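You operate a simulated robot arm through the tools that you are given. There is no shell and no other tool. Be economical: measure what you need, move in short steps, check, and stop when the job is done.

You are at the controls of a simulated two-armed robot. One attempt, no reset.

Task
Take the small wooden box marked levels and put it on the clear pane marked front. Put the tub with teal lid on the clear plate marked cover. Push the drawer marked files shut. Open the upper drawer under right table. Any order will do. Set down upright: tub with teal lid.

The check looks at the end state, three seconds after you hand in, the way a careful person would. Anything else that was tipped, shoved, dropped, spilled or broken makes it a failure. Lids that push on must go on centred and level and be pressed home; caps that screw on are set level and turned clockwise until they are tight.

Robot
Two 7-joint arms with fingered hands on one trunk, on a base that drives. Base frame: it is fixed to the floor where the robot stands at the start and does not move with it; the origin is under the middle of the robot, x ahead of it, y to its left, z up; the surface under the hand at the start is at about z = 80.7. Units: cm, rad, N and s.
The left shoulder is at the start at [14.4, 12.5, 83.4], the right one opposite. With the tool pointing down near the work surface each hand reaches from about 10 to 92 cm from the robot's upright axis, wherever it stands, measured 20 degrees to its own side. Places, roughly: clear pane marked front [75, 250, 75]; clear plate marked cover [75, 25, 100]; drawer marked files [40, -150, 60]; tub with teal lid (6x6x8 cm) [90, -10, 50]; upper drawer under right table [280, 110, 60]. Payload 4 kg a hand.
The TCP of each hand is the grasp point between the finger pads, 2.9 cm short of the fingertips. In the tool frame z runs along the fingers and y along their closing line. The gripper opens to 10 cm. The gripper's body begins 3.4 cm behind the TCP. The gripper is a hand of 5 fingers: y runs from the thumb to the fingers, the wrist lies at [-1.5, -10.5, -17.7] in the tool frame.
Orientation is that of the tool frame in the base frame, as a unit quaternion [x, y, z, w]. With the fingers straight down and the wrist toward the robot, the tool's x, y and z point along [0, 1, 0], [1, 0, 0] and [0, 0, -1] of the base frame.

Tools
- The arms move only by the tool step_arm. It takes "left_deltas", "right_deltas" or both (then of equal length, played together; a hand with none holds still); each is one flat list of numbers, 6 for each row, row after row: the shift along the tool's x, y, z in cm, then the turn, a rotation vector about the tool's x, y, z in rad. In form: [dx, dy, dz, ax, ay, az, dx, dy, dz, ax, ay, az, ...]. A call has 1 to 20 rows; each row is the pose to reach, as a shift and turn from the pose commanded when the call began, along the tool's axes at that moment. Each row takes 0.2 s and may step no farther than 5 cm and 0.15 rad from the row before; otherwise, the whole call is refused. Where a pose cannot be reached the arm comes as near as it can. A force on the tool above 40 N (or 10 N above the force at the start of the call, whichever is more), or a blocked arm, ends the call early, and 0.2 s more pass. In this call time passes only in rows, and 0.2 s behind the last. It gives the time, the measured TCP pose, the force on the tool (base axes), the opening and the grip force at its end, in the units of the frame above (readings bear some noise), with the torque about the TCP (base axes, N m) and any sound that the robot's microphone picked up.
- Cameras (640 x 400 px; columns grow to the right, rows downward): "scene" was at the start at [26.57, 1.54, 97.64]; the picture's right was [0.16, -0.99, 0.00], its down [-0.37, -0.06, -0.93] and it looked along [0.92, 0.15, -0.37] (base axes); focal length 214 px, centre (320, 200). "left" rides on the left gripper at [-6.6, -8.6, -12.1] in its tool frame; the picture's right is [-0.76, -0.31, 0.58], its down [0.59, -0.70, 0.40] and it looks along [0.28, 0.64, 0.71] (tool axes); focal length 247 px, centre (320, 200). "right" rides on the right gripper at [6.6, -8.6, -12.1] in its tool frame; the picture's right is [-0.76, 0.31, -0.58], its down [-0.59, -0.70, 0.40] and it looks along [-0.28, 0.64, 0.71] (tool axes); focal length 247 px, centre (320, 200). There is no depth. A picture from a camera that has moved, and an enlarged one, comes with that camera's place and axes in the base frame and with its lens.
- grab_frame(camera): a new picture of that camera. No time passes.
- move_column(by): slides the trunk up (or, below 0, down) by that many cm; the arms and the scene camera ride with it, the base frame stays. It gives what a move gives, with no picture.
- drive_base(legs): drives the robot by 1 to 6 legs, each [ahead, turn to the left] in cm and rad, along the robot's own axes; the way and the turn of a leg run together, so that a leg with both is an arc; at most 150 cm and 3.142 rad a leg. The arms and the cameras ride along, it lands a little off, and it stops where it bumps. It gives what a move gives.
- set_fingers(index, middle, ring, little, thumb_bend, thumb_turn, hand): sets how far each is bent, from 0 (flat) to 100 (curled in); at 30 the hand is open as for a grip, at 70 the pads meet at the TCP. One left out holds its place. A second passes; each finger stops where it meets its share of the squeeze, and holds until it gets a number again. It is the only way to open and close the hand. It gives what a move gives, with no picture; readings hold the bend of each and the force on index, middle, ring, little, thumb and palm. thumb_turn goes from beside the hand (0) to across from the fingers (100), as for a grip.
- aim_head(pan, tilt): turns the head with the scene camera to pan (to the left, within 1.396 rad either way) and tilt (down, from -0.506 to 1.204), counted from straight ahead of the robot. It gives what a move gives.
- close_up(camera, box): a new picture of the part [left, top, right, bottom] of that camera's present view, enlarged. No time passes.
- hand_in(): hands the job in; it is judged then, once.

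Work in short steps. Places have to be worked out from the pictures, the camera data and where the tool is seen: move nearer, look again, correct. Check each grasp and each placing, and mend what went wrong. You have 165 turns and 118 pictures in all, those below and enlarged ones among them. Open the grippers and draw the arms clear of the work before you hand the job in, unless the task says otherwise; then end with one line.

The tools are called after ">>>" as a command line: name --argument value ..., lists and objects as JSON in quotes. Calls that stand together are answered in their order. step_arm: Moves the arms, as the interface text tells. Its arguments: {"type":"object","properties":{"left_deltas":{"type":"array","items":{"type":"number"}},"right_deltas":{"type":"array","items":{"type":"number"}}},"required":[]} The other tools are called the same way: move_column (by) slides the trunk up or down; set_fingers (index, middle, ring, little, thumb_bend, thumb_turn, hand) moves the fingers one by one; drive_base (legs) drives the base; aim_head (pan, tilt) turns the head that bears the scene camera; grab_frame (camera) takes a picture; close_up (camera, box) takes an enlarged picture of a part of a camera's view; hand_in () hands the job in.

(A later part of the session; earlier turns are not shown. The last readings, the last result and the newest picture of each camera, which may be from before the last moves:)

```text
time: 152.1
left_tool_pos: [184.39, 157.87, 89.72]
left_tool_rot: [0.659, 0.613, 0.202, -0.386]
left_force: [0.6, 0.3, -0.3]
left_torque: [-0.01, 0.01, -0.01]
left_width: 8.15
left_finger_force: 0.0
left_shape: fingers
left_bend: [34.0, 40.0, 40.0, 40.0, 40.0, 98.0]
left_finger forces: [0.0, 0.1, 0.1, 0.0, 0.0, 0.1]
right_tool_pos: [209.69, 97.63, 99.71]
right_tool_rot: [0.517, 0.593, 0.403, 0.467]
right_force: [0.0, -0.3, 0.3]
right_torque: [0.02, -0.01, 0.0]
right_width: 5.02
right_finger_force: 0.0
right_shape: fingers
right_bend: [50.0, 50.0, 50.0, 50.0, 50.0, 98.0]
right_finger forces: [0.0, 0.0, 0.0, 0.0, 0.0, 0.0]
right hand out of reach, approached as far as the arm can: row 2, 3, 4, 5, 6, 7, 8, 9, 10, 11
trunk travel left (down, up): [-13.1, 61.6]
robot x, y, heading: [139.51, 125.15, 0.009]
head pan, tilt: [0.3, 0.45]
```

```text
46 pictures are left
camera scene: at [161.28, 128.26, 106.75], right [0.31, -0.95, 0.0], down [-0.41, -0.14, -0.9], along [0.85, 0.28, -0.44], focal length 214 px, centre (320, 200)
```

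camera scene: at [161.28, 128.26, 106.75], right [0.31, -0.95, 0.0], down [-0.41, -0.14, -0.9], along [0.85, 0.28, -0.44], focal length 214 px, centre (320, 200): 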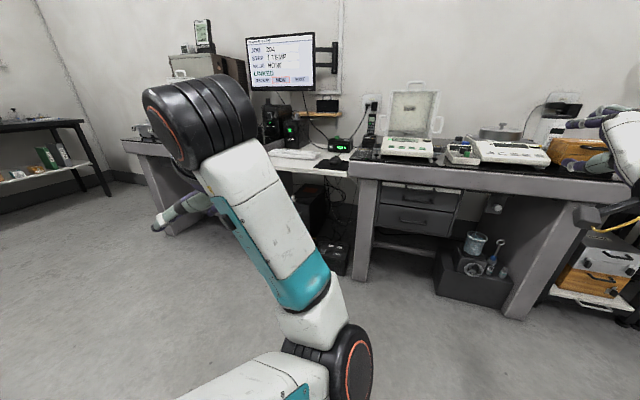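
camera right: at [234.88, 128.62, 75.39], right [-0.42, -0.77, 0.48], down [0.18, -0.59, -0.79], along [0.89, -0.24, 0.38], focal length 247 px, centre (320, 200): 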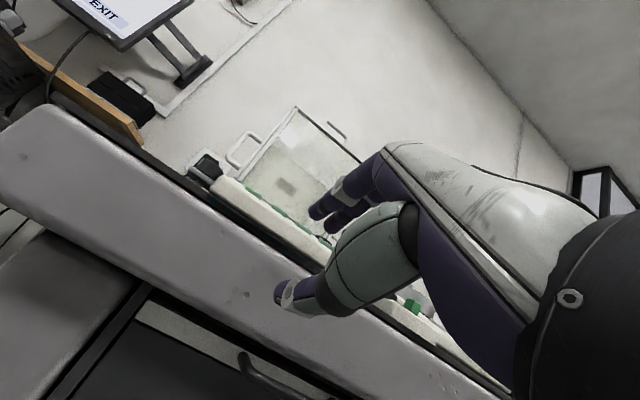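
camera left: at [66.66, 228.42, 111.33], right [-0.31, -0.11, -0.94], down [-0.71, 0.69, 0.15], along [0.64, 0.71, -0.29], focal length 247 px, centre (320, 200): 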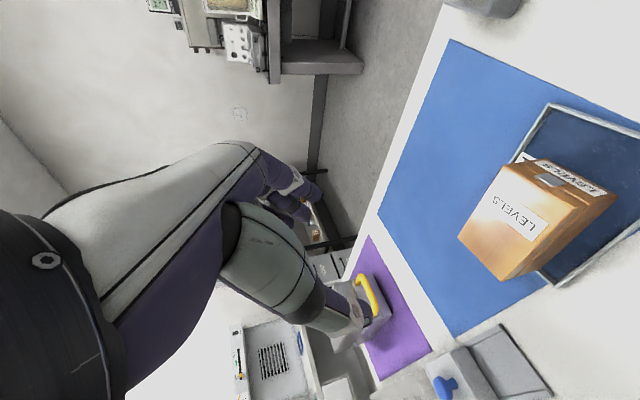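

The right hand is now in a good free pose. I stretch it forward and lower with slight pitch down, aiming at the extended posture.

>>> step_arm --right_deltas '[1.5, -0.9, 3.5, 0.03, 0, 0.018, 3.1, -1.7, 7, 0.06, 0, 0.035, 4.6, -2.6, 10.4, 0.09, 0, 0.05, 6.2, -3.5, 13.9, 0.12, 0, 0.07, 7.7, -4.3, 17.4, 0.15, 0, 0.09, 9.2, -5.2, 20.9, 0.19, 0, 0.1, 10.8, -6.1, 24.3, 0.22, 0, 0.12, 12.3, -6.95, 27.8, 0.25, 0, 0.14]'

>>> aim_head --pan -0.1 --tilt 0.45

>>> grab_frame --camera "scene"

```text
time: 153.9
left_tool_pos: [185.09, 157.39, 89.45]
left_tool_rot: [0.661, 0.609, 0.202, -0.39]
left_force: [1.7, -1.5, -0.4]
left_torque: [0.1, 0.07, 0.07]
left_width: 8.16
left_finger_force: 0.0
left_shape: fingers
left_bend: [34.0, 40.0, 40.0, 40.0, 40.0, 98.0]
left_finger forces: [0.1, 0.0, 0.0, 0.0, 0.0, 0.0]
right_tool_pos: [237.21, 101.99, 86.07]
right_tool_rot: [0.606, 0.601, 0.36, 0.376]
right_force: [1.7, -0.5, -0.5]
right_torque: [0.06, -0.04, 0.07]
right_width: 5.01
right_finger_force: 0.1
right_shape: fingers
right_bend: [50.0, 50.0, 50.0, 50.0, 50.0, 98.0]
right_finger forces: [0.0, 0.1, 0.0, 0.0, 0.0, 0.0]
right hand out of reach, approached as far as the arm can: row 1, 2, 3, 4, 5, 6, 7, 8
trunk travel left (down, up): [-13.1, 61.6]
robot x, y, heading: [139.86, 124.98, 0.018]
head pan, tilt: [0.3, 0.45]
```

```text
time: 154.8
left_tool_pos: [184.46, 157.94, 89.62]
left_tool_rot: [0.66, 0.613, 0.203, -0.385]
left_force: [0.1, 1.0, 0.3]
left_torque: [0.02, -0.01, 0.0]
left_width: 8.16
left_finger_force: 0.0
left_shape: fingers
left_bend: [34.0, 40.0, 40.0, 40.0, 40.0, 98.0]
left_finger forces: [0.1, 0.0, 0.0, 0.0, 0.1, 0.1]
right_tool_pos: [236.82, 102.73, 87.13]
right_tool_rot: [0.603, 0.601, 0.362, 0.38]
right_force: [0.2, 0.0, 0.7]
right_torque: [-0.01, -0.02, 0.01]
right_width: 5.0
right_finger_force: 0.0
right_shape: fingers
right_bend: [50.0, 50.0, 50.0, 50.0, 50.0, 98.0]
right_finger forces: [0.0, 0.1, 0.0, 0.0, 0.1, 0.0]
trunk travel left (down, up): [-13.1, 61.6]
robot x, y, heading: [139.43, 125.41, 0.019]
head pan, tilt: [-0.099, 0.45]
```

```text
45 pictures are left
camera scene: at [161.73, 124.72, 106.75], right [-0.08, -1.0, 0.0], down [-0.43, 0.03, -0.9], along [0.9, -0.07, -0.44], focal length 214 px, centre (320, 200)
```

scene: 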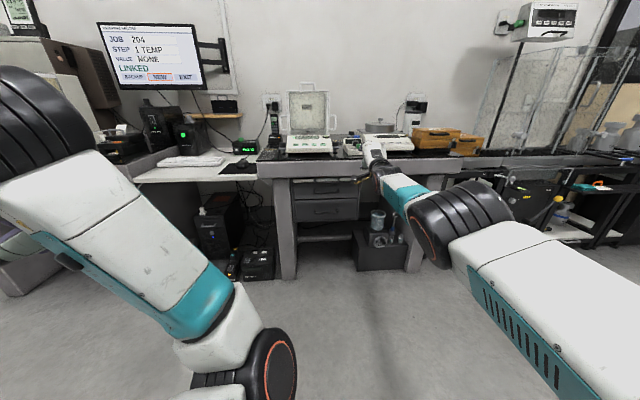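

Stretched posture reached: TCP forward 97, lateral −24.5. I reposition the base sideways (+14 in y) with heading 0, then lower the trunk fully.

>>> drive_base --legs '[[-30, 0], [0, 0.5], [28, 0], [0, -0.518]]'

>>> move_column --by -13

>>> grab_frame --camera "scene"

```text
time: 161.4
left_tool_pos: [178.5, 170.57, 89.68]
left_tool_rot: [0.664, 0.608, 0.205, -0.384]
left_force: [0.4, -0.1, 0.7]
left_torque: [-0.01, 0.01, -0.02]
left_width: 8.19
left_finger_force: 0.1
left_shape: fingers
left_bend: [34.0, 40.0, 40.0, 40.0, 40.0, 98.0]
left_finger forces: [0.1, 0.0, 0.1, 0.0, 0.0, 0.1]
right_tool_pos: [229.86, 114.34, 86.64]
right_tool_rot: [0.609, 0.597, 0.358, 0.38]
right_force: [0.4, 0.1, 0.4]
right_torque: [0.01, 0.0, 0.02]
right_width: 5.01
right_finger_force: 0.3
right_shape: fingers
right_bend: [50.0, 50.0, 50.0, 50.0, 50.0, 98.0]
right_finger forces: [0.0, 0.0, 0.0, 0.0, 0.0, 0.1]
trunk travel left (down, up): [-13.1, 61.6]
robot x, y, heading: [132.76, 138.16, -0.001]
head pan, tilt: [-0.099, 0.45]
```

```text
time: 163.0
left_tool_pos: [178.82, 170.48, 76.32]
left_tool_rot: [0.666, 0.606, 0.2, -0.387]
left_force: [-1.0, -0.5, 0.0]
left_torque: [0.01, -0.02, -0.02]
left_width: 8.16
left_finger_force: 0.1
left_shape: fingers
left_bend: [34.0, 40.0, 40.0, 40.0, 40.0, 98.0]
left_finger forces: [0.1, 0.0, 0.1, 0.1, 0.0, 0.1]
right_tool_pos: [232.41, 114.38, 57.61]
right_tool_rot: [0.641, 0.628, 0.301, 0.322]
right_force: [-0.3, 0.7, -0.2]
right_torque: [0.03, 0.02, 0.02]
right_width: 5.06
right_finger_force: 0.0
right_shape: fingers
right_bend: [50.0, 50.0, 50.0, 50.0, 50.0, 98.0]
right_finger forces: [0.0, 0.1, 0.0, 0.0, 0.1, 0.0]
trunk travel left (down, up): [-0.1, 74.6]
robot x, y, heading: [132.56, 138.35, 0.004]
head pan, tilt: [-0.099, 0.45]
```

```text
44 pictures are left
camera scene: at [161.49, 137.64, 92.88], right [-0.1, -0.99, 0.0], down [-0.43, 0.04, -0.9], along [0.9, -0.09, -0.44], focal length 214 px, centre (320, 200)
```

scene: 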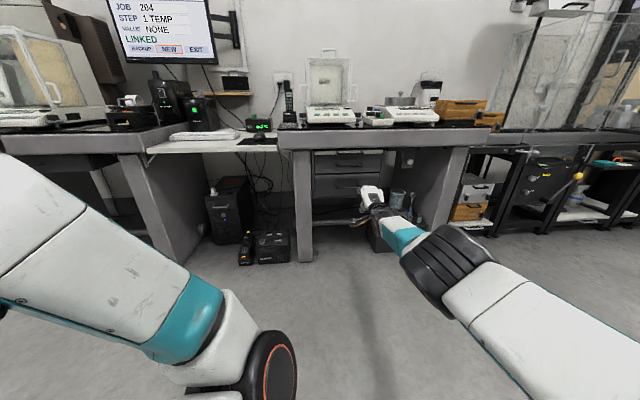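

Trunk motion swung the hand to z=57.6; there's spare range now. I raise the hand by arm to z≈67 with pitch up a bit.

>>> step_arm --right_deltas '[0, 2.5, -1.9, -0.05, 0, 0, 0, 5, -3.8, -0.1, 0, 0, 0, 7.5, -5.8, -0.17, 0, 0]'

>>> close_up --camera "scene" --box '[280, 120, 480, 250]'

```text
time: 163.8
left_tool_pos: [178.86, 170.55, 76.31]
left_tool_rot: [0.666, 0.606, 0.2, -0.387]
left_force: [1.1, -0.1, -1.5]
left_torque: [0.01, -0.01, 0.04]
left_width: 8.19
left_finger_force: 0.0
left_shape: fingers
left_bend: [34.0, 40.0, 40.0, 40.0, 40.0, 98.0]
left_finger forces: [0.1, 0.0, 0.1, 0.0, 0.0, 0.1]
right_tool_pos: [234.03, 114.55, 66.53]
right_tool_rot: [0.61, 0.602, 0.354, 0.374]
right_force: [0.1, 0.1, -0.6]
right_torque: [-0.02, -0.01, -0.02]
right_width: 5.02
right_finger_force: 0.1
right_shape: fingers
right_bend: [50.0, 50.0, 50.0, 50.0, 50.0, 98.0]
right_finger forces: [0.1, 0.0, 0.1, 0.0, 0.0, 0.0]
right hand out of reach, approached as far as the arm can: row 1, 2, 3
trunk travel left (down, up): [-0.1, 74.6]
robot x, y, heading: [132.89, 138.47, 0.0]
head pan, tilt: [-0.099, 0.45]
```

```text
3.08 times, centred on (380, 185) of scene
camera zoom: at [161.53, 137.63, 92.85], right [-0.1, -0.99, 0.0], down [-0.43, 0.04, -0.9], along [0.9, -0.09, -0.44], focal length 660 px, centre (135, 246)
```

zoom: 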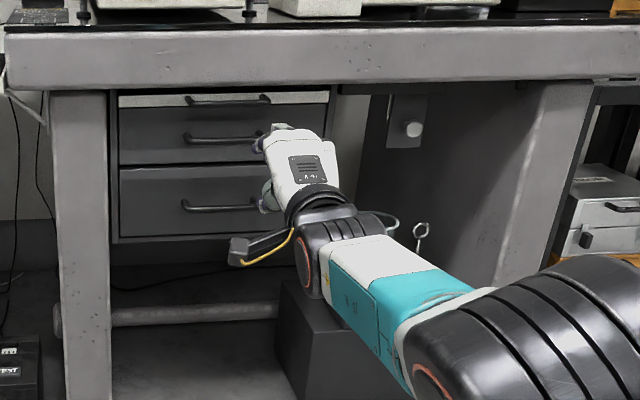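

Handle bar now best estimated [257.8, 114.2, 64.5]. I drive 15 cm closer and look with the right wrist camera.

>>> drive_base --legs '[[15, 0]]'

>>> grab_frame --camera "right"

>>> close_up --camera "scene" --box '[280, 120, 440, 250]'

```text
time: 165.2
left_tool_pos: [193.64, 170.75, 76.52]
left_tool_rot: [0.664, 0.608, 0.198, -0.388]
left_force: [0.0, 0.3, -0.1]
left_torque: [0.0, 0.0, 0.0]
left_width: 8.16
left_finger_force: 0.2
left_shape: fingers
left_bend: [34.0, 40.0, 40.0, 40.0, 40.0, 98.0]
left_finger forces: [0.1, 0.1, 0.0, 0.1, 0.0, 0.0]
right_tool_pos: [248.94, 115.06, 66.47]
right_tool_rot: [0.61, 0.603, 0.354, 0.373]
right_force: [0.7, -0.7, -1.1]
right_torque: [0.02, 0.01, -0.01]
right_width: 5.01
right_finger_force: 0.0
right_shape: fingers
right_bend: [50.0, 50.0, 50.0, 50.0, 50.0, 98.0]
right_finger forces: [0.0, 0.0, 0.0, 0.1, 0.1, 0.0]
trunk travel left (down, up): [-0.1, 74.6]
robot x, y, heading: [147.92, 138.56, 0.004]
head pan, tilt: [-0.099, 0.45]
```

```text
42 pictures are left
camera right: at [234.42, 121.8, 64.5], right [-0.38, -0.74, 0.56], down [0.01, -0.6, -0.8], along [0.93, -0.3, 0.24], focal length 247 px, centre (320, 200)
```

right: 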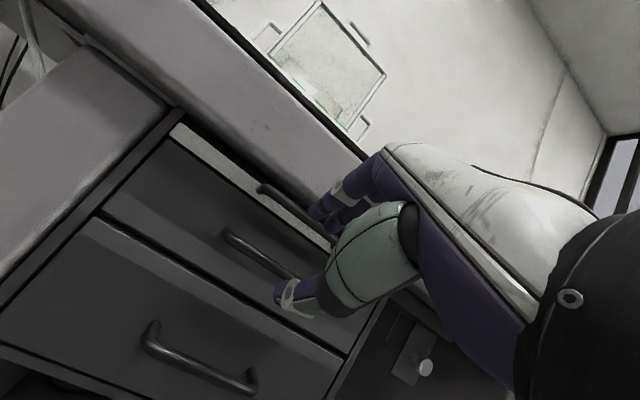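

```text
3.08 times, centred on (360, 185) of scene
camera zoom: at [176.43, 137.81, 92.84], right [-0.09, -1.0, 0.0], down [-0.43, 0.04, -0.9], along [0.9, -0.08, -0.44], focal length 660 px, centre (197, 246)
```

zoom: 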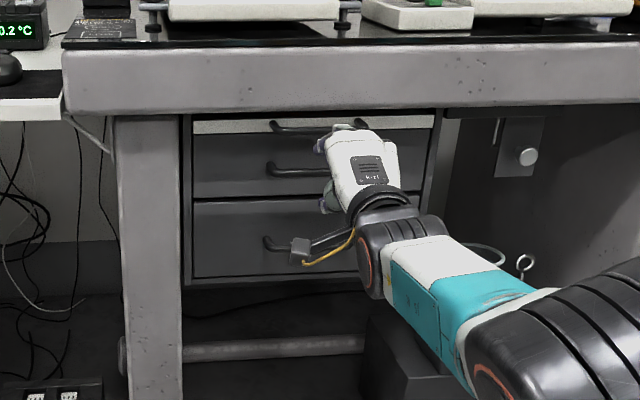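

Wrist-camera puts the bar at z≈63, so I lower the hand 2.5, narrow the opening, and creep forward 5 cm.

>>> set_fingers --hand "right" --index 53 --middle 53 --ring 53 --little 53 --thumb_bend 52

>>> step_arm --right_deltas '[0, -1.1, 0.6, 0, 0, 0, 0, -2.2, 1.2, 0, 0, 0]'

>>> drive_base --legs '[[4, 0]]'

>>> grab_frame --camera "right"

>>> close_up --camera "scene" --box '[290, 130, 410, 220]'

```text
time: 166.2
left_tool_pos: [193.51, 170.8, 76.37]
left_tool_rot: [0.664, 0.607, 0.2, -0.387]
left_force: [-0.1, 0.3, 0.7]
left_torque: [0.0, -0.01, -0.03]
left_width: 8.19
left_finger_force: 0.0
left_shape: fingers
left_bend: [34.0, 40.0, 40.0, 40.0, 40.0, 98.0]
left_finger forces: [0.0, 0.0, 0.0, 0.0, 0.1, 0.0]
right_tool_pos: [249.06, 114.93, 66.59]
right_tool_rot: [0.61, 0.603, 0.354, 0.373]
right_force: [0.1, 0.1, 0.3]
right_torque: [0.02, 0.01, 0.0]
right_width: 4.44
right_finger_force: 0.1
right_shape: fingers
right_bend: [53.0, 53.0, 53.0, 53.0, 52.0, 98.0]
right_finger forces: [0.0, 0.1, 0.1, 0.0, 0.1, 0.0]
trunk travel left (down, up): [-0.1, 74.6]
robot x, y, heading: [147.93, 138.48, 0.009]
head pan, tilt: [-0.099, 0.45]
```

```text
time: 166.8
left_tool_pos: [193.58, 170.82, 76.41]
left_tool_rot: [0.664, 0.608, 0.2, -0.388]
left_force: [0.0, 0.3, 0.2]
left_torque: [-0.01, 0.03, -0.03]
left_width: 8.16
left_finger_force: 0.1
left_shape: fingers
left_bend: [34.0, 40.0, 40.0, 40.0, 40.0, 98.0]
left_finger forces: [0.0, 0.0, 0.1, 0.0, 0.0, 0.1]
right_tool_pos: [248.67, 114.13, 65.06]
right_tool_rot: [0.61, 0.603, 0.354, 0.373]
right_force: [-0.1, -0.2, 0.3]
right_torque: [0.02, 0.0, 0.02]
right_width: 4.43
right_finger_force: 0.0
right_shape: fingers
right_bend: [53.0, 53.0, 53.0, 53.0, 52.0, 98.0]
right_finger forces: [0.0, 0.0, 0.2, 0.0, 0.1, 0.0]
right hand out of reach, approached as far as the arm can: row 1, 2
trunk travel left (down, up): [-0.1, 74.6]
robot x, y, heading: [147.68, 138.51, 0.002]
head pan, tilt: [-0.099, 0.45]
```

```text
time: 167.6
left_tool_pos: [197.48, 170.86, 76.39]
left_tool_rot: [0.664, 0.608, 0.199, -0.388]
left_force: [0.0, -0.1, -0.1]
left_torque: [0.05, -0.02, 0.02]
left_width: 8.19
left_finger_force: 0.0
left_shape: fingers
left_bend: [34.0, 40.0, 40.0, 40.0, 40.0, 98.0]
left_finger forces: [0.1, 0.0, 0.0, 0.0, 0.1, 0.1]
right_tool_pos: [252.63, 114.42, 65.0]
right_tool_rot: [0.61, 0.603, 0.354, 0.373]
right_force: [0.0, -1.6, 0.5]
right_torque: [-0.02, 0.0, 0.01]
right_width: 4.43
right_finger_force: 0.1
right_shape: fingers
right_bend: [53.0, 53.0, 53.0, 53.0, 52.0, 98.0]
right_finger forces: [0.0, 0.0, 0.1, 0.0, 0.1, 0.0]
trunk travel left (down, up): [-0.1, 74.6]
robot x, y, heading: [152.08, 138.2, 0.007]
head pan, tilt: [-0.099, 0.45]
```

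```text
40 pictures are left
camera right: at [237.99, 121.16, 63.04], right [-0.38, -0.74, 0.56], down [0.01, -0.6, -0.8], along [0.93, -0.3, 0.24], focal length 247 px, centre (320, 200)
```

right: 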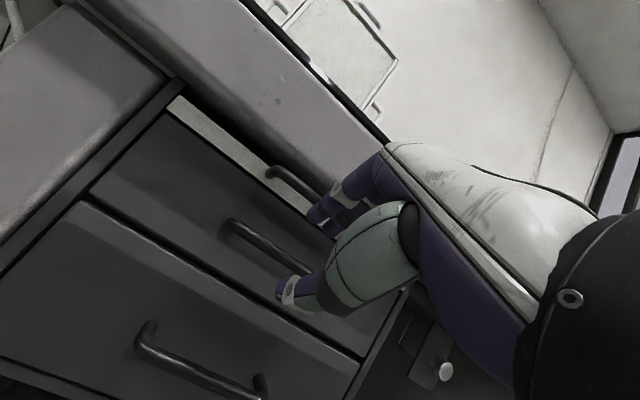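

```text
4.44 times, centred on (350, 175) of scene
camera zoom: at [180.29, 137.87, 92.84], right [-0.09, -1.0, 0.0], down [-0.43, 0.04, -0.9], along [0.9, -0.08, -0.44], focal length 953 px, centre (187, 311)
```

zoom: 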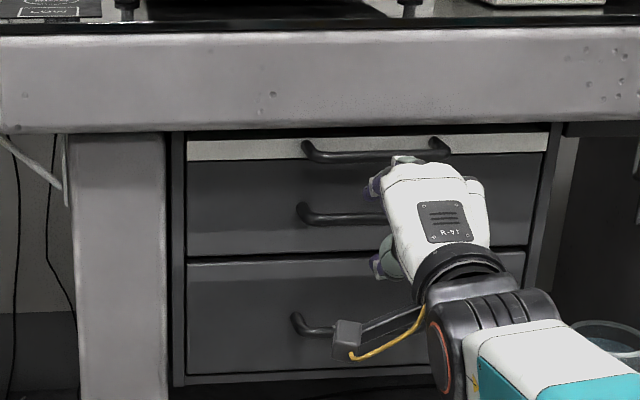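

The bar lies between fingers and thumb. I drive 3.5 cm further in and close.

>>> drive_base --legs '[[3.6, 0]]'

>>> close_up --camera "scene" --box '[290, 130, 410, 220]'

```text
time: 168.5
left_tool_pos: [200.83, 171.04, 76.32]
left_tool_rot: [0.664, 0.607, 0.199, -0.388]
left_force: [-0.3, 0.3, 0.5]
left_torque: [0.01, 0.02, -0.02]
left_width: 8.2
left_finger_force: 0.0
left_shape: fingers
left_bend: [34.0, 40.0, 40.0, 40.0, 40.0, 98.0]
left_finger forces: [0.1, 0.0, 0.0, 0.0, 0.0, 0.0]
right_tool_pos: [255.99, 114.28, 65.02]
right_tool_rot: [0.61, 0.603, 0.354, 0.373]
right_force: [0.5, -0.2, -0.1]
right_torque: [0.0, 0.0, -0.01]
right_width: 4.4
right_finger_force: 0.1
right_shape: fingers
right_bend: [53.0, 53.0, 53.0, 53.0, 52.0, 98.0]
right_finger forces: [0.0, 0.0, 0.1, 0.0, 0.1, 0.1]
trunk travel left (down, up): [-0.1, 74.6]
robot x, y, heading: [155.26, 138.85, 0.002]
head pan, tilt: [-0.099, 0.45]
```

```text
4.44 times, centred on (350, 175) of scene
camera zoom: at [183.67, 137.86, 92.84], right [-0.09, -1.0, 0.0], down [-0.43, 0.04, -0.9], along [0.9, -0.08, -0.44], focal length 953 px, centre (187, 311)
```

zoom: 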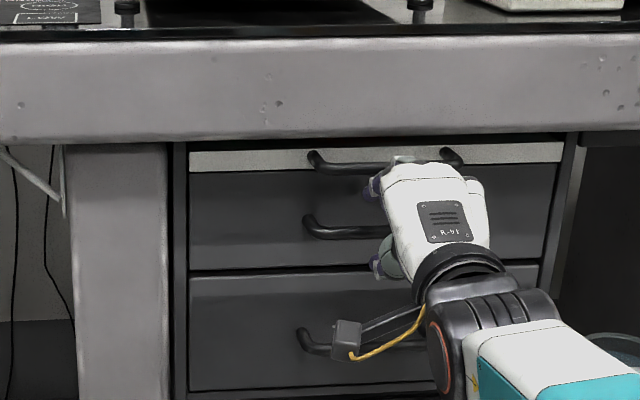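

No contact yet and the bar is centred between them. Closing the right hand.

>>> set_fingers --hand "right" --index 80 --middle 80 --ring 80 --little 80 --thumb_bend 80

>>> close_up --camera "scene" --box '[290, 130, 410, 220]'

```text
time: 169.5
left_tool_pos: [200.77, 170.81, 76.36]
left_tool_rot: [0.663, 0.608, 0.2, -0.388]
left_force: [0.3, -0.4, 0.8]
left_torque: [0.01, -0.03, -0.01]
left_width: 8.17
left_finger_force: 0.1
left_shape: fingers
left_bend: [34.0, 40.0, 40.0, 40.0, 40.0, 98.0]
left_finger forces: [0.1, 0.0, 0.0, 0.0, 0.1, 0.0]
right_tool_pos: [256.04, 114.31, 65.05]
right_tool_rot: [0.61, 0.603, 0.354, 0.373]
right_force: [-0.1, 0.4, 0.4]
right_torque: [0.02, -0.03, 0.06]
right_width: 0.0
right_finger_force: 0.0
right_shape: fingers
right_bend: [78.0, 80.0, 80.0, 80.0, 73.0, 97.0]
right_finger forces: [0.1, 0.0, 0.0, 0.0, 0.0, 0.1]
trunk travel left (down, up): [-0.1, 74.6]
robot x, y, heading: [155.02, 138.66, 0.004]
head pan, tilt: [-0.099, 0.45]
```

```text
4.44 times, centred on (350, 175) of scene
camera zoom: at [183.65, 137.86, 92.84], right [-0.09, -1.0, 0.0], down [-0.43, 0.04, -0.9], along [0.9, -0.08, -0.44], focal length 953 px, centre (187, 311)
```

zoom: 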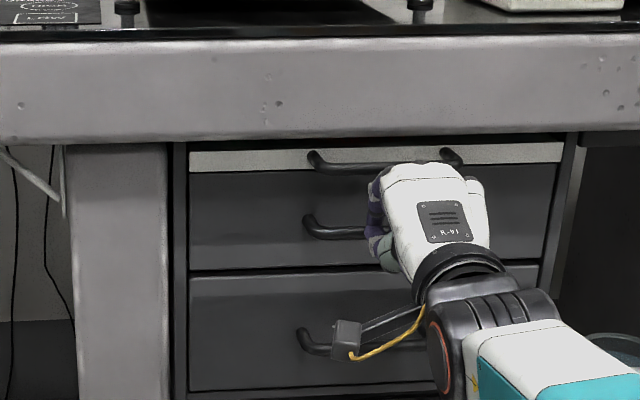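

Nothing grasped: the bar is a bit farther (x≈260, z≈62.7). I reopen, go down ~1 and forward 2.5.

>>> set_fingers --hand "right" --index 53 --middle 53 --ring 53 --little 53 --thumb_bend 52

>>> step_arm --right_deltas '[0, -0.7, 0.4, 0, 0, 0, 0, -1.5, 0.8, 0, 0, 0]'

>>> drive_base --legs '[[2.7, 0]]'

>>> close_up --camera "scene" --box '[290, 130, 410, 220]'

```text
time: 170.5
left_tool_pos: [200.75, 170.83, 76.37]
left_tool_rot: [0.664, 0.607, 0.199, -0.388]
left_force: [0.7, -0.4, 0.4]
left_torque: [-0.01, 0.02, 0.02]
left_width: 8.18
left_finger_force: 0.0
left_shape: fingers
left_bend: [34.0, 40.0, 40.0, 40.0, 40.0, 98.0]
left_finger forces: [0.0, 0.0, 0.1, 0.0, 0.0, 0.0]
right_tool_pos: [255.99, 114.17, 65.06]
right_tool_rot: [0.61, 0.603, 0.354, 0.373]
right_force: [0.0, -0.8, -0.4]
right_torque: [0.01, -0.01, 0.02]
right_width: 4.36
right_finger_force: 0.1
right_shape: fingers
right_bend: [53.0, 53.0, 53.0, 53.0, 52.0, 97.0]
right_finger forces: [0.0, 0.0, 0.1, 0.0, 0.1, 0.0]
trunk travel left (down, up): [-0.1, 74.6]
robot x, y, heading: [155.04, 138.43, 0.007]
head pan, tilt: [-0.099, 0.45]
```

```text
time: 171.1
left_tool_pos: [200.82, 170.93, 76.32]
left_tool_rot: [0.664, 0.608, 0.2, -0.387]
left_force: [0.3, 0.9, 0.2]
left_torque: [-0.02, -0.01, -0.01]
left_width: 8.16
left_finger_force: 0.2
left_shape: fingers
left_bend: [34.0, 40.0, 40.0, 40.0, 40.0, 98.0]
left_finger forces: [0.1, 0.0, 0.0, 0.0, 0.1, 0.0]
right_tool_pos: [255.73, 113.83, 64.35]
right_tool_rot: [0.61, 0.603, 0.354, 0.373]
right_force: [-0.2, 0.5, -0.4]
right_torque: [0.02, 0.0, 0.01]
right_width: 4.34
right_finger_force: 0.2
right_shape: fingers
right_bend: [53.0, 53.0, 53.0, 53.0, 52.0, 97.0]
right_finger forces: [0.1, 0.1, 0.0, 0.0, 0.1, 0.0]
right hand out of reach, approached as far as the arm can: row 1, 2
trunk travel left (down, up): [-0.1, 74.6]
robot x, y, heading: [155.32, 138.41, 0.007]
head pan, tilt: [-0.099, 0.45]
```

```text
time: 171.9
left_tool_pos: [203.62, 170.9, 76.3]
left_tool_rot: [0.663, 0.607, 0.199, -0.389]
left_force: [-0.2, -0.3, 0.9]
left_torque: [-0.02, 0.0, -0.01]
left_width: 8.15
left_finger_force: 0.0
left_shape: fingers
left_bend: [34.0, 40.0, 40.0, 40.0, 40.0, 98.0]
left_finger forces: [0.1, 0.0, 0.1, 0.0, 0.0, 0.0]
right_tool_pos: [258.49, 113.85, 63.63]
right_tool_rot: [0.611, 0.605, 0.352, 0.37]
right_force: [-11.4, -0.9, -16.9]
right_torque: [0.2, -0.34, -0.19]
right_width: 4.37
right_finger_force: 10.4
right_shape: fingers
right_bend: [53.0, 64.0, 53.0, 53.0, 52.0, 97.0]
right_finger forces: [0.0, 20.7, 0.0, 0.1, 0.0, 0.0]
trunk travel left (down, up): [-0.1, 74.6]
robot x, y, heading: [157.79, 138.58, 0.011]
head pan, tilt: [-0.099, 0.45]
```

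```text
4.44 times, centred on (350, 175) of scene
camera zoom: at [186.46, 137.83, 92.77], right [-0.09, -1.0, 0.0], down [-0.43, 0.04, -0.9], along [0.9, -0.08, -0.44], focal length 953 px, centre (187, 311)
```

zoom: 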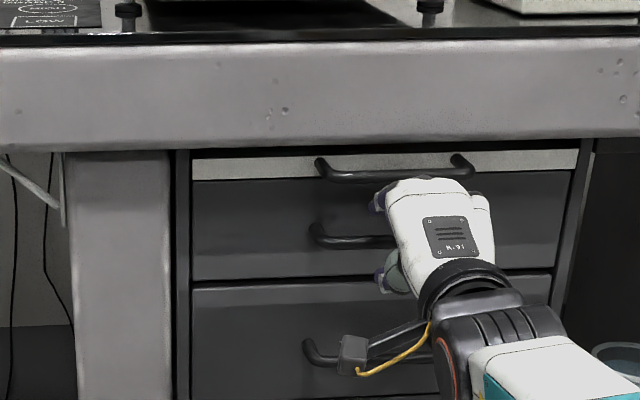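

The middle finger brushes the upper bar; closing will move it off. I close now.

>>> set_fingers --hand "right" --index 80 --middle 80 --ring 80 --little 80 --thumb_bend 80

>>> close_up --camera "scene" --box '[290, 130, 410, 220]'

```text
time: 172.9
left_tool_pos: [203.49, 170.93, 76.31]
left_tool_rot: [0.663, 0.608, 0.201, -0.389]
left_force: [0.0, -0.4, 0.0]
left_torque: [0.02, 0.0, 0.02]
left_width: 8.17
left_finger_force: 0.0
left_shape: fingers
left_bend: [34.0, 40.0, 40.0, 40.0, 40.0, 98.0]
left_finger forces: [0.0, 0.0, 0.0, 0.0, 0.0, 0.1]
right_tool_pos: [258.36, 113.93, 64.03]
right_tool_rot: [0.611, 0.604, 0.352, 0.372]
right_force: [-3.7, -0.2, -2.2]
right_torque: [-0.03, 0.12, 0.01]
right_width: 0.02
right_finger_force: 0.1
right_shape: fingers
right_bend: [78.0, 80.0, 80.0, 80.0, 72.0, 97.0]
right_finger forces: [0.0, 0.0, 0.0, 0.1, 0.0, 0.1]
trunk travel left (down, up): [-0.1, 74.6]
robot x, y, heading: [157.78, 138.86, 0.013]
head pan, tilt: [-0.099, 0.45]
```

```text
4.44 times, centred on (350, 175) of scene
camera zoom: at [186.34, 137.87, 92.84], right [-0.09, -1.0, 0.0], down [-0.43, 0.04, -0.9], along [0.9, -0.08, -0.44], focal length 953 px, centre (187, 311)
```

zoom: 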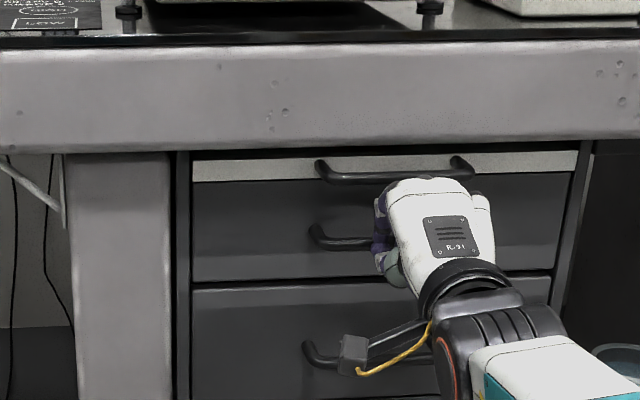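

The bar is still ~2.5 cm beyond the TCP. I open to a narrower gap and go 1.4 cm further before closing.

>>> set_fingers --hand "right" --index 59 --middle 60 --ring 60 --little 60 --thumb_bend 52

>>> drive_base --legs '[[1.6, 0]]'

>>> set_fingers --hand "right" --index 85 --middle 85 --ring 85 --little 85 --thumb_bend 85

>>> close_up --camera "right" --box '[180, 130, 420, 380]'

```text
time: 173.9
left_tool_pos: [203.45, 170.75, 76.24]
left_tool_rot: [0.664, 0.608, 0.199, -0.388]
left_force: [-0.3, 0.1, 0.4]
left_torque: [0.01, -0.02, 0.01]
left_width: 8.17
left_finger_force: 0.1
left_shape: fingers
left_bend: [34.0, 40.0, 40.0, 40.0, 40.0, 98.0]
left_finger forces: [0.1, 0.0, 0.0, 0.0, 0.1, 0.0]
right_tool_pos: [258.21, 113.85, 63.87]
right_tool_rot: [0.611, 0.604, 0.352, 0.371]
right_force: [-12.5, 0.9, -5.8]
right_torque: [0.01, -0.48, -0.11]
right_width: 3.62
right_finger_force: 7.5
right_shape: fingers
right_bend: [59.0, 65.0, 60.0, 60.0, 52.0, 97.0]
right_finger forces: [0.1, 13.2, 0.0, 0.0, 0.0, 0.1]
trunk travel left (down, up): [-0.1, 74.6]
robot x, y, heading: [157.97, 138.4, 0.004]
head pan, tilt: [-0.099, 0.45]
```

```text
time: 174.7
left_tool_pos: [205.34, 170.74, 76.22]
left_tool_rot: [0.664, 0.606, 0.199, -0.389]
left_force: [-0.3, -0.5, 0.8]
left_torque: [0.02, -0.02, 0.0]
left_width: 8.16
left_finger_force: 0.1
left_shape: fingers
left_bend: [34.0, 40.0, 40.0, 40.0, 40.0, 98.0]
left_finger forces: [0.0, 0.1, 0.0, 0.0, 0.1, 0.0]
right_tool_pos: [260.12, 113.68, 63.06]
right_tool_rot: [0.614, 0.605, 0.349, 0.368]
right_force: [-5.2, -2.3, -21.9]
right_torque: [0.39, -0.33, -0.11]
right_width: 3.63
right_finger_force: 11.0
right_shape: fingers
right_bend: [59.0, 69.0, 60.0, 60.0, 52.0, 97.0]
right_finger forces: [0.1, 22.0, 0.0, 0.1, 0.0, 0.0]
trunk travel left (down, up): [-0.1, 74.6]
robot x, y, heading: [159.41, 138.76, 0.006]
head pan, tilt: [-0.099, 0.45]
```

```text
time: 175.7
left_tool_pos: [205.02, 170.97, 76.31]
left_tool_rot: [0.663, 0.608, 0.2, -0.388]
left_force: [-0.8, -0.4, 0.2]
left_torque: [0.01, 0.01, 0.01]
left_width: 8.16
left_finger_force: 0.0
left_shape: fingers
left_bend: [34.0, 40.0, 40.0, 40.0, 40.0, 98.0]
left_finger forces: [0.0, 0.0, 0.1, 0.0, 0.0, 0.0]
right_tool_pos: [259.82, 113.62, 63.45]
right_tool_rot: [0.613, 0.604, 0.349, 0.37]
right_force: [-4.3, -9.1, 0.5]
right_torque: [-0.8, -0.04, 0.44]
right_width: 0.02
right_finger_force: 26.9
right_shape: fingers
right_bend: [84.0, 82.0, 82.0, 84.0, 58.0, 97.0]
right_finger forces: [0.1, 12.0, 8.5, 14.5, 18.1, 0.0]
trunk travel left (down, up): [-0.1, 74.6]
robot x, y, heading: [159.7, 138.65, 0.007]
head pan, tilt: [-0.099, 0.45]
```

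```text
1.60 times, centred on (300, 255) of right
camera zoom: at [245.26, 120.5, 61.72], right [-0.37, -0.74, 0.56], down [-0.01, -0.6, -0.8], along [0.93, -0.3, 0.22], focal length 395 px, centre (352, 112)
```

zoom: 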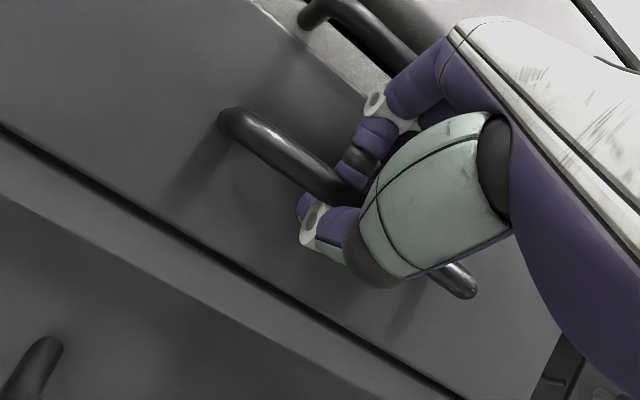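

The hand now holds the middle bar (thumb 18 N, fingers 35 N). I pull by driving back 6 cm.

>>> drive_base --legs '[[-6, 0]]'

>>> close_up --camera "scene" --box '[270, 110, 430, 230]'

```text
time: 176.6
left_tool_pos: [198.76, 170.77, 76.45]
left_tool_rot: [0.664, 0.607, 0.2, -0.388]
left_force: [-0.3, 0.2, -0.8]
left_torque: [0.03, -0.01, 0.0]
left_width: 8.2
left_finger_force: 0.1
left_shape: fingers
left_bend: [34.0, 40.0, 40.0, 40.0, 40.0, 98.0]
left_finger forces: [0.0, 0.0, 0.0, 0.0, 0.1, 0.0]
right_tool_pos: [253.58, 113.57, 63.55]
right_tool_rot: [0.613, 0.605, 0.35, 0.369]
right_force: [-1.5, -7.1, 0.4]
right_torque: [-0.73, 0.09, 0.43]
right_width: 0.0
right_finger_force: 22.3
right_shape: fingers
right_bend: [84.0, 83.0, 82.0, 84.0, 58.0, 97.0]
right_finger forces: [0.0, 5.0, 8.1, 13.8, 18.1, 0.1]
trunk travel left (down, up): [-0.1, 74.6]
robot x, y, heading: [153.16, 138.82, 0.009]
head pan, tilt: [-0.099, 0.45]
```

```text
3.33 times, centred on (350, 170) of scene
camera zoom: at [181.59, 137.81, 92.85], right [-0.09, -1.0, 0.0], down [-0.43, 0.04, -0.9], along [0.9, -0.09, -0.44], focal length 715 px, centre (220, 300)
```

zoom: 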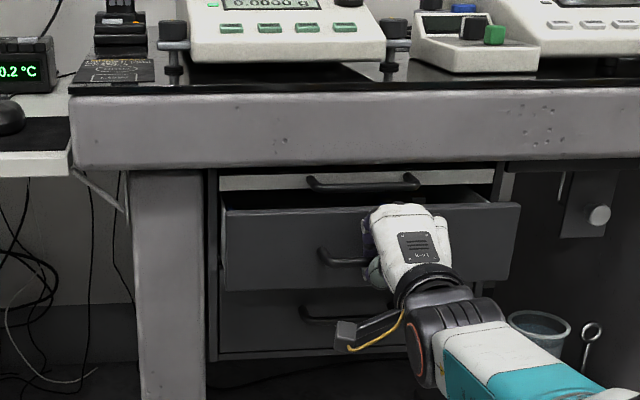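

The upper drawer is coming out. I pull a further 16 cm.

>>> drive_base --legs '[[-16, 0]]'

>>> close_up --camera "scene" --box '[240, 110, 460, 280]'

```text
time: 178.1
left_tool_pos: [182.33, 170.75, 76.38]
left_tool_rot: [0.664, 0.608, 0.2, -0.387]
left_force: [-0.4, -0.6, -0.1]
left_torque: [0.02, -0.01, 0.03]
left_width: 8.17
left_finger_force: 0.1
left_shape: fingers
left_bend: [34.0, 40.0, 40.0, 40.0, 40.0, 98.0]
left_finger forces: [0.0, 0.0, 0.0, 0.0, 0.0, 0.0]
right_tool_pos: [237.14, 113.56, 63.45]
right_tool_rot: [0.612, 0.605, 0.349, 0.369]
right_force: [-1.7, -1.6, 1.1]
right_torque: [-0.67, 0.13, 0.41]
right_width: 0.0
right_finger_force: 23.1
right_shape: fingers
right_bend: [84.0, 83.0, 82.0, 84.0, 58.0, 96.0]
right_finger forces: [0.0, 4.8, 8.1, 13.6, 18.8, 0.0]
trunk travel left (down, up): [-0.1, 74.6]
robot x, y, heading: [136.85, 138.25, 0.004]
head pan, tilt: [-0.099, 0.45]
```

```text
2.35 times, centred on (350, 195) of scene
camera zoom: at [165.28, 137.77, 92.85], right [-0.09, -1.0, 0.0], down [-0.43, 0.04, -0.9], along [0.9, -0.08, -0.44], focal length 505 px, centre (249, 212)
```

zoom: 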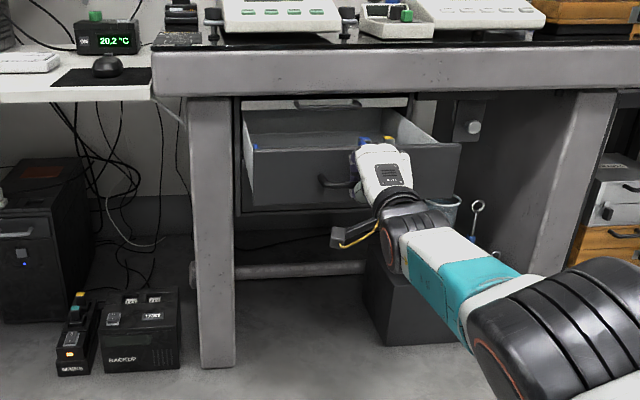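

Open about 22 cm. I pull 4 cm more, then release and back away.

>>> drive_base --legs '[[-4, 0]]'

>>> set_fingers --hand "right" --index 50 --middle 50 --ring 50 --little 50 --thumb_bend 44

>>> drive_base --legs '[[-15, 0]]'

>>> close_up --camera "scene" --box '[240, 110, 460, 280]'

```text
time: 178.9
left_tool_pos: [178.15, 170.66, 76.3]
left_tool_rot: [0.664, 0.608, 0.2, -0.387]
left_force: [-0.9, -0.3, 0.0]
left_torque: [0.01, -0.04, -0.01]
left_width: 8.19
left_finger_force: 0.0
left_shape: fingers
left_bend: [34.0, 40.0, 40.0, 40.0, 40.0, 98.0]
left_finger forces: [0.0, 0.0, 0.0, 0.1, 0.0, 0.0]
right_tool_pos: [233.07, 113.61, 63.46]
right_tool_rot: [0.613, 0.605, 0.349, 0.37]
right_force: [-2.9, -0.9, 1.0]
right_torque: [-0.69, 0.05, 0.37]
right_width: 0.0
right_finger_force: 23.2
right_shape: fingers
right_bend: [84.0, 83.0, 82.0, 84.0, 58.0, 96.0]
right_finger forces: [0.0, 4.7, 8.4, 14.2, 19.2, 0.1]
trunk travel left (down, up): [-0.1, 74.6]
robot x, y, heading: [132.74, 138.57, 0.012]
head pan, tilt: [-0.099, 0.45]
```

```text
time: 179.9
left_tool_pos: [178.21, 170.66, 76.34]
left_tool_rot: [0.664, 0.607, 0.2, -0.388]
left_force: [0.2, -0.1, 0.0]
left_torque: [-0.03, 0.05, -0.02]
left_width: 8.18
left_finger_force: 0.0
left_shape: fingers
left_bend: [34.0, 40.0, 40.0, 40.0, 40.0, 98.0]
left_finger forces: [0.0, 0.0, 0.0, 0.1, 0.0, 0.0]
right_tool_pos: [233.03, 113.66, 63.52]
right_tool_rot: [0.612, 0.606, 0.349, 0.37]
right_force: [0.1, 0.5, -0.3]
right_torque: [-0.03, -0.02, 0.01]
right_width: 5.73
right_finger_force: 0.1
right_shape: fingers
right_bend: [50.0, 50.0, 50.0, 50.0, 44.0, 97.0]
right_finger forces: [0.1, 0.1, 0.0, 0.0, 0.1, 0.1]
trunk travel left (down, up): [-0.1, 74.6]
robot x, y, heading: [132.88, 138.9, 0.007]
head pan, tilt: [-0.099, 0.45]
```

```text
time: 181.3
left_tool_pos: [163.27, 170.58, 76.45]
left_tool_rot: [0.665, 0.606, 0.2, -0.388]
left_force: [0.0, 0.5, 0.0]
left_torque: [0.01, 0.0, 0.0]
left_width: 8.18
left_finger_force: 0.1
left_shape: fingers
left_bend: [34.0, 40.0, 40.0, 40.0, 40.0, 98.0]
left_finger forces: [0.0, 0.1, 0.0, 0.0, 0.0, 0.1]
right_tool_pos: [217.85, 113.14, 63.38]
right_tool_rot: [0.614, 0.604, 0.349, 0.37]
right_force: [-0.1, -0.8, -0.2]
right_torque: [-0.01, 0.0, 0.01]
right_width: 5.72
right_finger_force: 0.1
right_shape: fingers
right_bend: [50.0, 50.0, 50.0, 50.0, 44.0, 97.0]
right_finger forces: [0.1, 0.0, 0.0, 0.0, 0.0, 0.0]
trunk travel left (down, up): [-0.1, 74.6]
robot x, y, heading: [117.49, 138.26, 0.0]
head pan, tilt: [-0.099, 0.45]
```

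```text
2.35 times, centred on (350, 195) of scene
camera zoom: at [146.07, 137.59, 92.84], right [-0.1, -1.0, 0.0], down [-0.43, 0.04, -0.9], along [0.9, -0.09, -0.44], focal length 505 px, centre (249, 212)
```

zoom: 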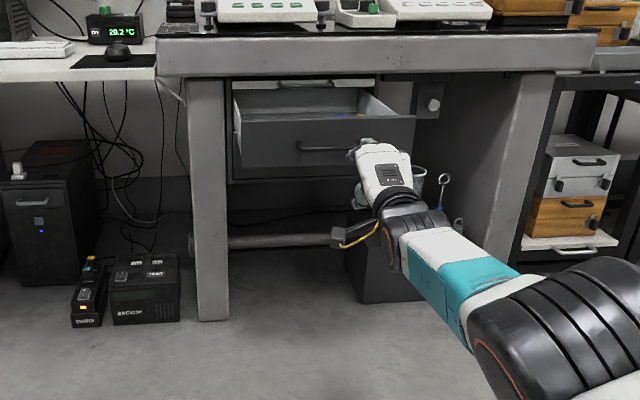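

The drawer stands open ~26 cm and the hand is clear. Now I bring the right hand to a palm-down pose (fingers straight down), drawn in, for the tub.

>>> step_arm --right_deltas '[0, 0.1, -3.6, 0.133, 0, 0, 0, 0.3, -7.3, 0.266, 0, 0, 0, 0.4, -10.9, 0.4, 0, 0, 0, 0.5, -14.6, 0.533, 0, 0, 0, 0.6, -18.2, 0.666, 0, 0, 0, 0.8, -21.8, 0.8, 0, 0, 0, 0.9, -25.5, 0.933, 0, 0, 0, 1, -29.1, 1.065, 0, 0]'

>>> drive_base --legs '[[0, -1.2], [120, 0], [60, 0]]'

>>> aim_head --pan -0.8 --tilt 0.3

>>> grab_frame --camera "scene"

```text
time: 183.1
left_tool_pos: [163.45, 170.37, 76.35]
left_tool_rot: [0.665, 0.606, 0.2, -0.388]
left_force: [0.6, 0.5, -0.4]
left_torque: [0.02, -0.03, 0.0]
left_width: 8.17
left_finger_force: 0.0
left_shape: fingers
left_bend: [34.0, 40.0, 40.0, 40.0, 40.0, 98.0]
left_finger forces: [0.1, 0.0, 0.0, 0.0, 0.0, 0.0]
right_tool_pos: [193.04, 114.08, 78.05]
right_tool_rot: [0.716, 0.698, -0.008, 0.006]
right_force: [-0.1, 0.4, 0.1]
right_torque: [-0.01, -0.01, 0.01]
right_width: 5.8
right_finger_force: 0.1
right_shape: fingers
right_bend: [50.0, 50.0, 50.0, 50.0, 44.0, 98.0]
right_finger forces: [0.0, 0.0, 0.1, 0.0, 0.1, 0.0]
right hand out of reach, approached as far as the arm can: row 1, 2
trunk travel left (down, up): [-0.1, 74.6]
robot x, y, heading: [118.1, 138.22, 0.0]
head pan, tilt: [-0.099, 0.45]
```

```text
time: 195.2
left_tool_pos: [229.53, -56.78, 76.46]
left_tool_rot: [0.89, 0.134, 0.382, -0.211]
left_force: [0.6, 0.2, 0.2]
left_torque: [0.0, -0.01, -0.03]
left_width: 8.17
left_finger_force: 0.0
left_shape: fingers
left_bend: [34.0, 40.0, 40.0, 40.0, 40.0, 98.0]
left_finger forces: [0.1, 0.0, 0.0, 0.0, 0.0, 0.1]
right_tool_pos: [188.62, -105.65, 78.07]
right_tool_rot: [0.983, 0.181, -0.009, 0.002]
right_force: [-0.3, -0.4, -0.1]
right_torque: [0.02, -0.01, 0.0]
right_width: 5.75
right_finger_force: 0.0
right_shape: fingers
right_bend: [50.0, 50.0, 50.0, 50.0, 44.0, 98.0]
right_finger forces: [0.1, 0.1, 0.0, 0.0, 0.0, 0.1]
trunk travel left (down, up): [-0.1, 74.6]
robot x, y, heading: [182.36, -26.83, -1.175]
head pan, tilt: [-0.099, 0.45]
```

```text
time: 196.2
left_tool_pos: [229.51, -56.81, 76.22]
left_tool_rot: [0.889, 0.134, 0.383, -0.21]
left_force: [-0.1, -0.2, -0.5]
left_torque: [0.0, 0.0, 0.02]
left_width: 8.18
left_finger_force: 0.0
left_shape: fingers
left_bend: [34.0, 40.0, 40.0, 40.0, 40.0, 98.0]
left_finger forces: [0.1, 0.1, 0.1, 0.0, 0.0, 0.1]
right_tool_pos: [188.47, -105.73, 78.12]
right_tool_rot: [0.983, 0.181, -0.009, 0.002]
right_force: [-0.3, -0.7, -0.3]
right_torque: [0.02, 0.01, 0.0]
right_width: 5.78
right_finger_force: 0.0
right_shape: fingers
right_bend: [50.0, 50.0, 50.0, 50.0, 44.0, 98.0]
right_finger forces: [0.0, 0.1, 0.1, 0.0, 0.0, 0.0]
trunk travel left (down, up): [-0.1, 74.6]
robot x, y, heading: [182.38, -26.91, -1.18]
head pan, tilt: [-0.799, 0.3]
```

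```text
30 pictures are left
camera scene: at [186.05, -53.07, 94.24], right [-0.92, 0.39, 0.0], down [0.12, 0.27, -0.96], along [-0.38, -0.88, -0.3], focal length 214 px, centre (320, 200)
```

scene: 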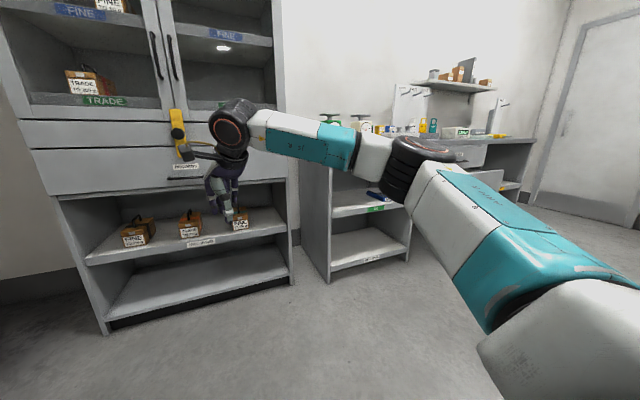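

Robot is at [182, −27]. I turn to face the table's back side (−x) and look at the shelf.

>>> drive_base --legs '[[0, -1.962]]'

>>> aim_head --pan 0.0 --tilt 0.4

>>> grab_frame --camera "scene"

```text
time: 200.0
left_tool_pos: [159.44, -77.76, 76.31]
left_tool_rot: [0.761, -0.48, 0.427, 0.09]
left_force: [0.6, 0.3, -0.2]
left_torque: [0.03, -0.02, 0.0]
left_width: 8.19
left_finger_force: 0.0
left_shape: fingers
left_bend: [34.0, 40.0, 40.0, 40.0, 40.0, 98.0]
left_finger forces: [0.1, 0.0, 0.0, 0.0, 0.0, 0.0]
right_tool_pos: [106.22, -46.31, 78.35]
right_tool_rot: [0.876, -0.483, -0.004, 0.002]
right_force: [2.5, -13.9, -0.5]
right_torque: [-0.05, -0.03, 0.77]
right_width: 5.77
right_finger_force: 10.6
right_shape: fingers
right_bend: [50.0, 50.0, 48.0, 49.0, 44.0, 98.0]
right_finger forces: [0.0, 0.0, 0.0, 22.5, 0.1, 0.0]
trunk travel left (down, up): [-0.1, 74.6]
robot x, y, heading: [182.36, -26.51, -2.599]
head pan, tilt: [-0.799, 0.3]
stopped in leg 1: the force on the tool passed its limit at 72 N (the readings are from after the stop); the commanded pose is now the measured one
```

```text
time: 201.1
left_tool_pos: [159.48, -77.82, 76.21]
left_tool_rot: [0.761, -0.48, 0.427, 0.09]
left_force: [-0.2, 0.5, -0.7]
left_torque: [-0.03, 0.02, 0.01]
left_width: 8.15
left_finger_force: 0.1
left_shape: fingers
left_bend: [34.0, 40.0, 40.0, 40.0, 40.0, 98.0]
left_finger forces: [0.0, 0.1, 0.1, 0.0, 0.0, 0.0]
right_tool_pos: [106.28, -46.19, 78.31]
right_tool_rot: [0.874, -0.485, -0.004, 0.002]
right_force: [5.3, -21.7, 0.8]
right_torque: [-0.02, 0.05, 1.08]
right_width: 5.78
right_finger_force: 15.7
right_shape: fingers
right_bend: [50.0, 50.0, 48.0, 49.0, 44.0, 98.0]
right_finger forces: [0.1, 0.1, 0.1, 32.0, 0.0, 0.0]
trunk travel left (down, up): [-0.1, 74.6]
robot x, y, heading: [182.51, -26.73, -2.599]
head pan, tilt: [0.0, 0.4]
```

```text
29 pictures are left
camera scene: at [157.87, -41.6, 93.3], right [-0.52, 0.86, 0.0], down [0.33, 0.2, -0.92], along [-0.79, -0.47, -0.39], focal length 214 px, centre (320, 200)
```

scene: 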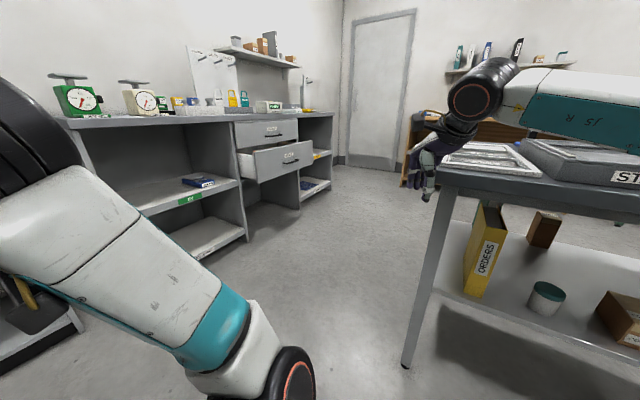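

The little finger touched the table's end edge. I release by turning back slightly, back off 26 cm, then turn to face −x with the hand clear of the table's back edge.

>>> drive_base --legs '[[0, 0.1], [-27, 0], [0, -0.64]]'

>>> aim_head --pan 0.0 --tilt 0.4

>>> grab_frame --camera "scene"

```text
time: 205.3
left_tool_pos: [158.36, -42.69, 76.33]
left_tool_rot: [-0.607, 0.665, -0.387, -0.2]
left_force: [-0.6, -0.1, -0.5]
left_torque: [-0.02, 0.05, 0.02]
left_width: 8.17
left_finger_force: 0.1
left_shape: fingers
left_bend: [34.0, 40.0, 40.0, 40.0, 40.0, 98.0]
left_finger forces: [0.0, 0.0, 0.0, 0.0, 0.0, 0.0]
right_tool_pos: [128.46, 11.82, 78.11]
right_tool_rot: [0.713, -0.701, -0.003, 0.001]
right_force: [0.2, -0.3, 0.1]
right_torque: [-0.01, 0.01, 0.01]
right_width: 5.77
right_finger_force: 0.0
right_shape: fingers
right_bend: [50.0, 50.0, 50.0, 50.0, 44.0, 98.0]
right_finger forces: [0.0, 0.0, 0.0, 0.1, 0.0, 0.0]
trunk travel left (down, up): [-0.1, 74.6]
robot x, y, heading: [203.79, -10.61, -3.137]
head pan, tilt: [0.0, 0.4]
```

```text
time: 205.9
left_tool_pos: [158.19, -42.74, 76.41]
left_tool_rot: [-0.607, 0.664, -0.388, -0.2]
left_force: [0.3, 0.4, 0.7]
left_torque: [-0.01, 0.02, 0.0]
left_width: 8.18
left_finger_force: 0.0
left_shape: fingers
left_bend: [34.0, 40.0, 40.0, 40.0, 40.0, 98.0]
left_finger forces: [0.0, 0.1, 0.0, 0.1, 0.1, 0.0]
right_tool_pos: [128.52, 11.8, 78.09]
right_tool_rot: [0.713, -0.701, -0.004, 0.001]
right_force: [-0.8, -0.1, -0.7]
right_torque: [0.0, -0.01, 0.0]
right_width: 5.77
right_finger_force: 0.0
right_shape: fingers
right_bend: [50.0, 50.0, 50.0, 50.0, 44.0, 98.0]
right_finger forces: [0.0, 0.1, 0.0, 0.0, 0.1, 0.0]
trunk travel left (down, up): [-0.1, 74.6]
robot x, y, heading: [203.76, -10.96, -3.136]
head pan, tilt: [0.0, 0.4]
```

```text
28 pictures are left
camera scene: at [175.3, -10.68, 93.31], right [-0.01, 1.0, 0.0], down [0.39, 0.0, -0.92], along [-0.92, -0.01, -0.39], focal length 214 px, centre (320, 200)
```

scene: 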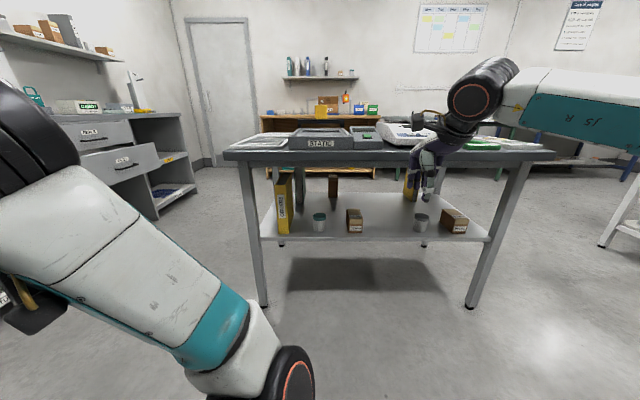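

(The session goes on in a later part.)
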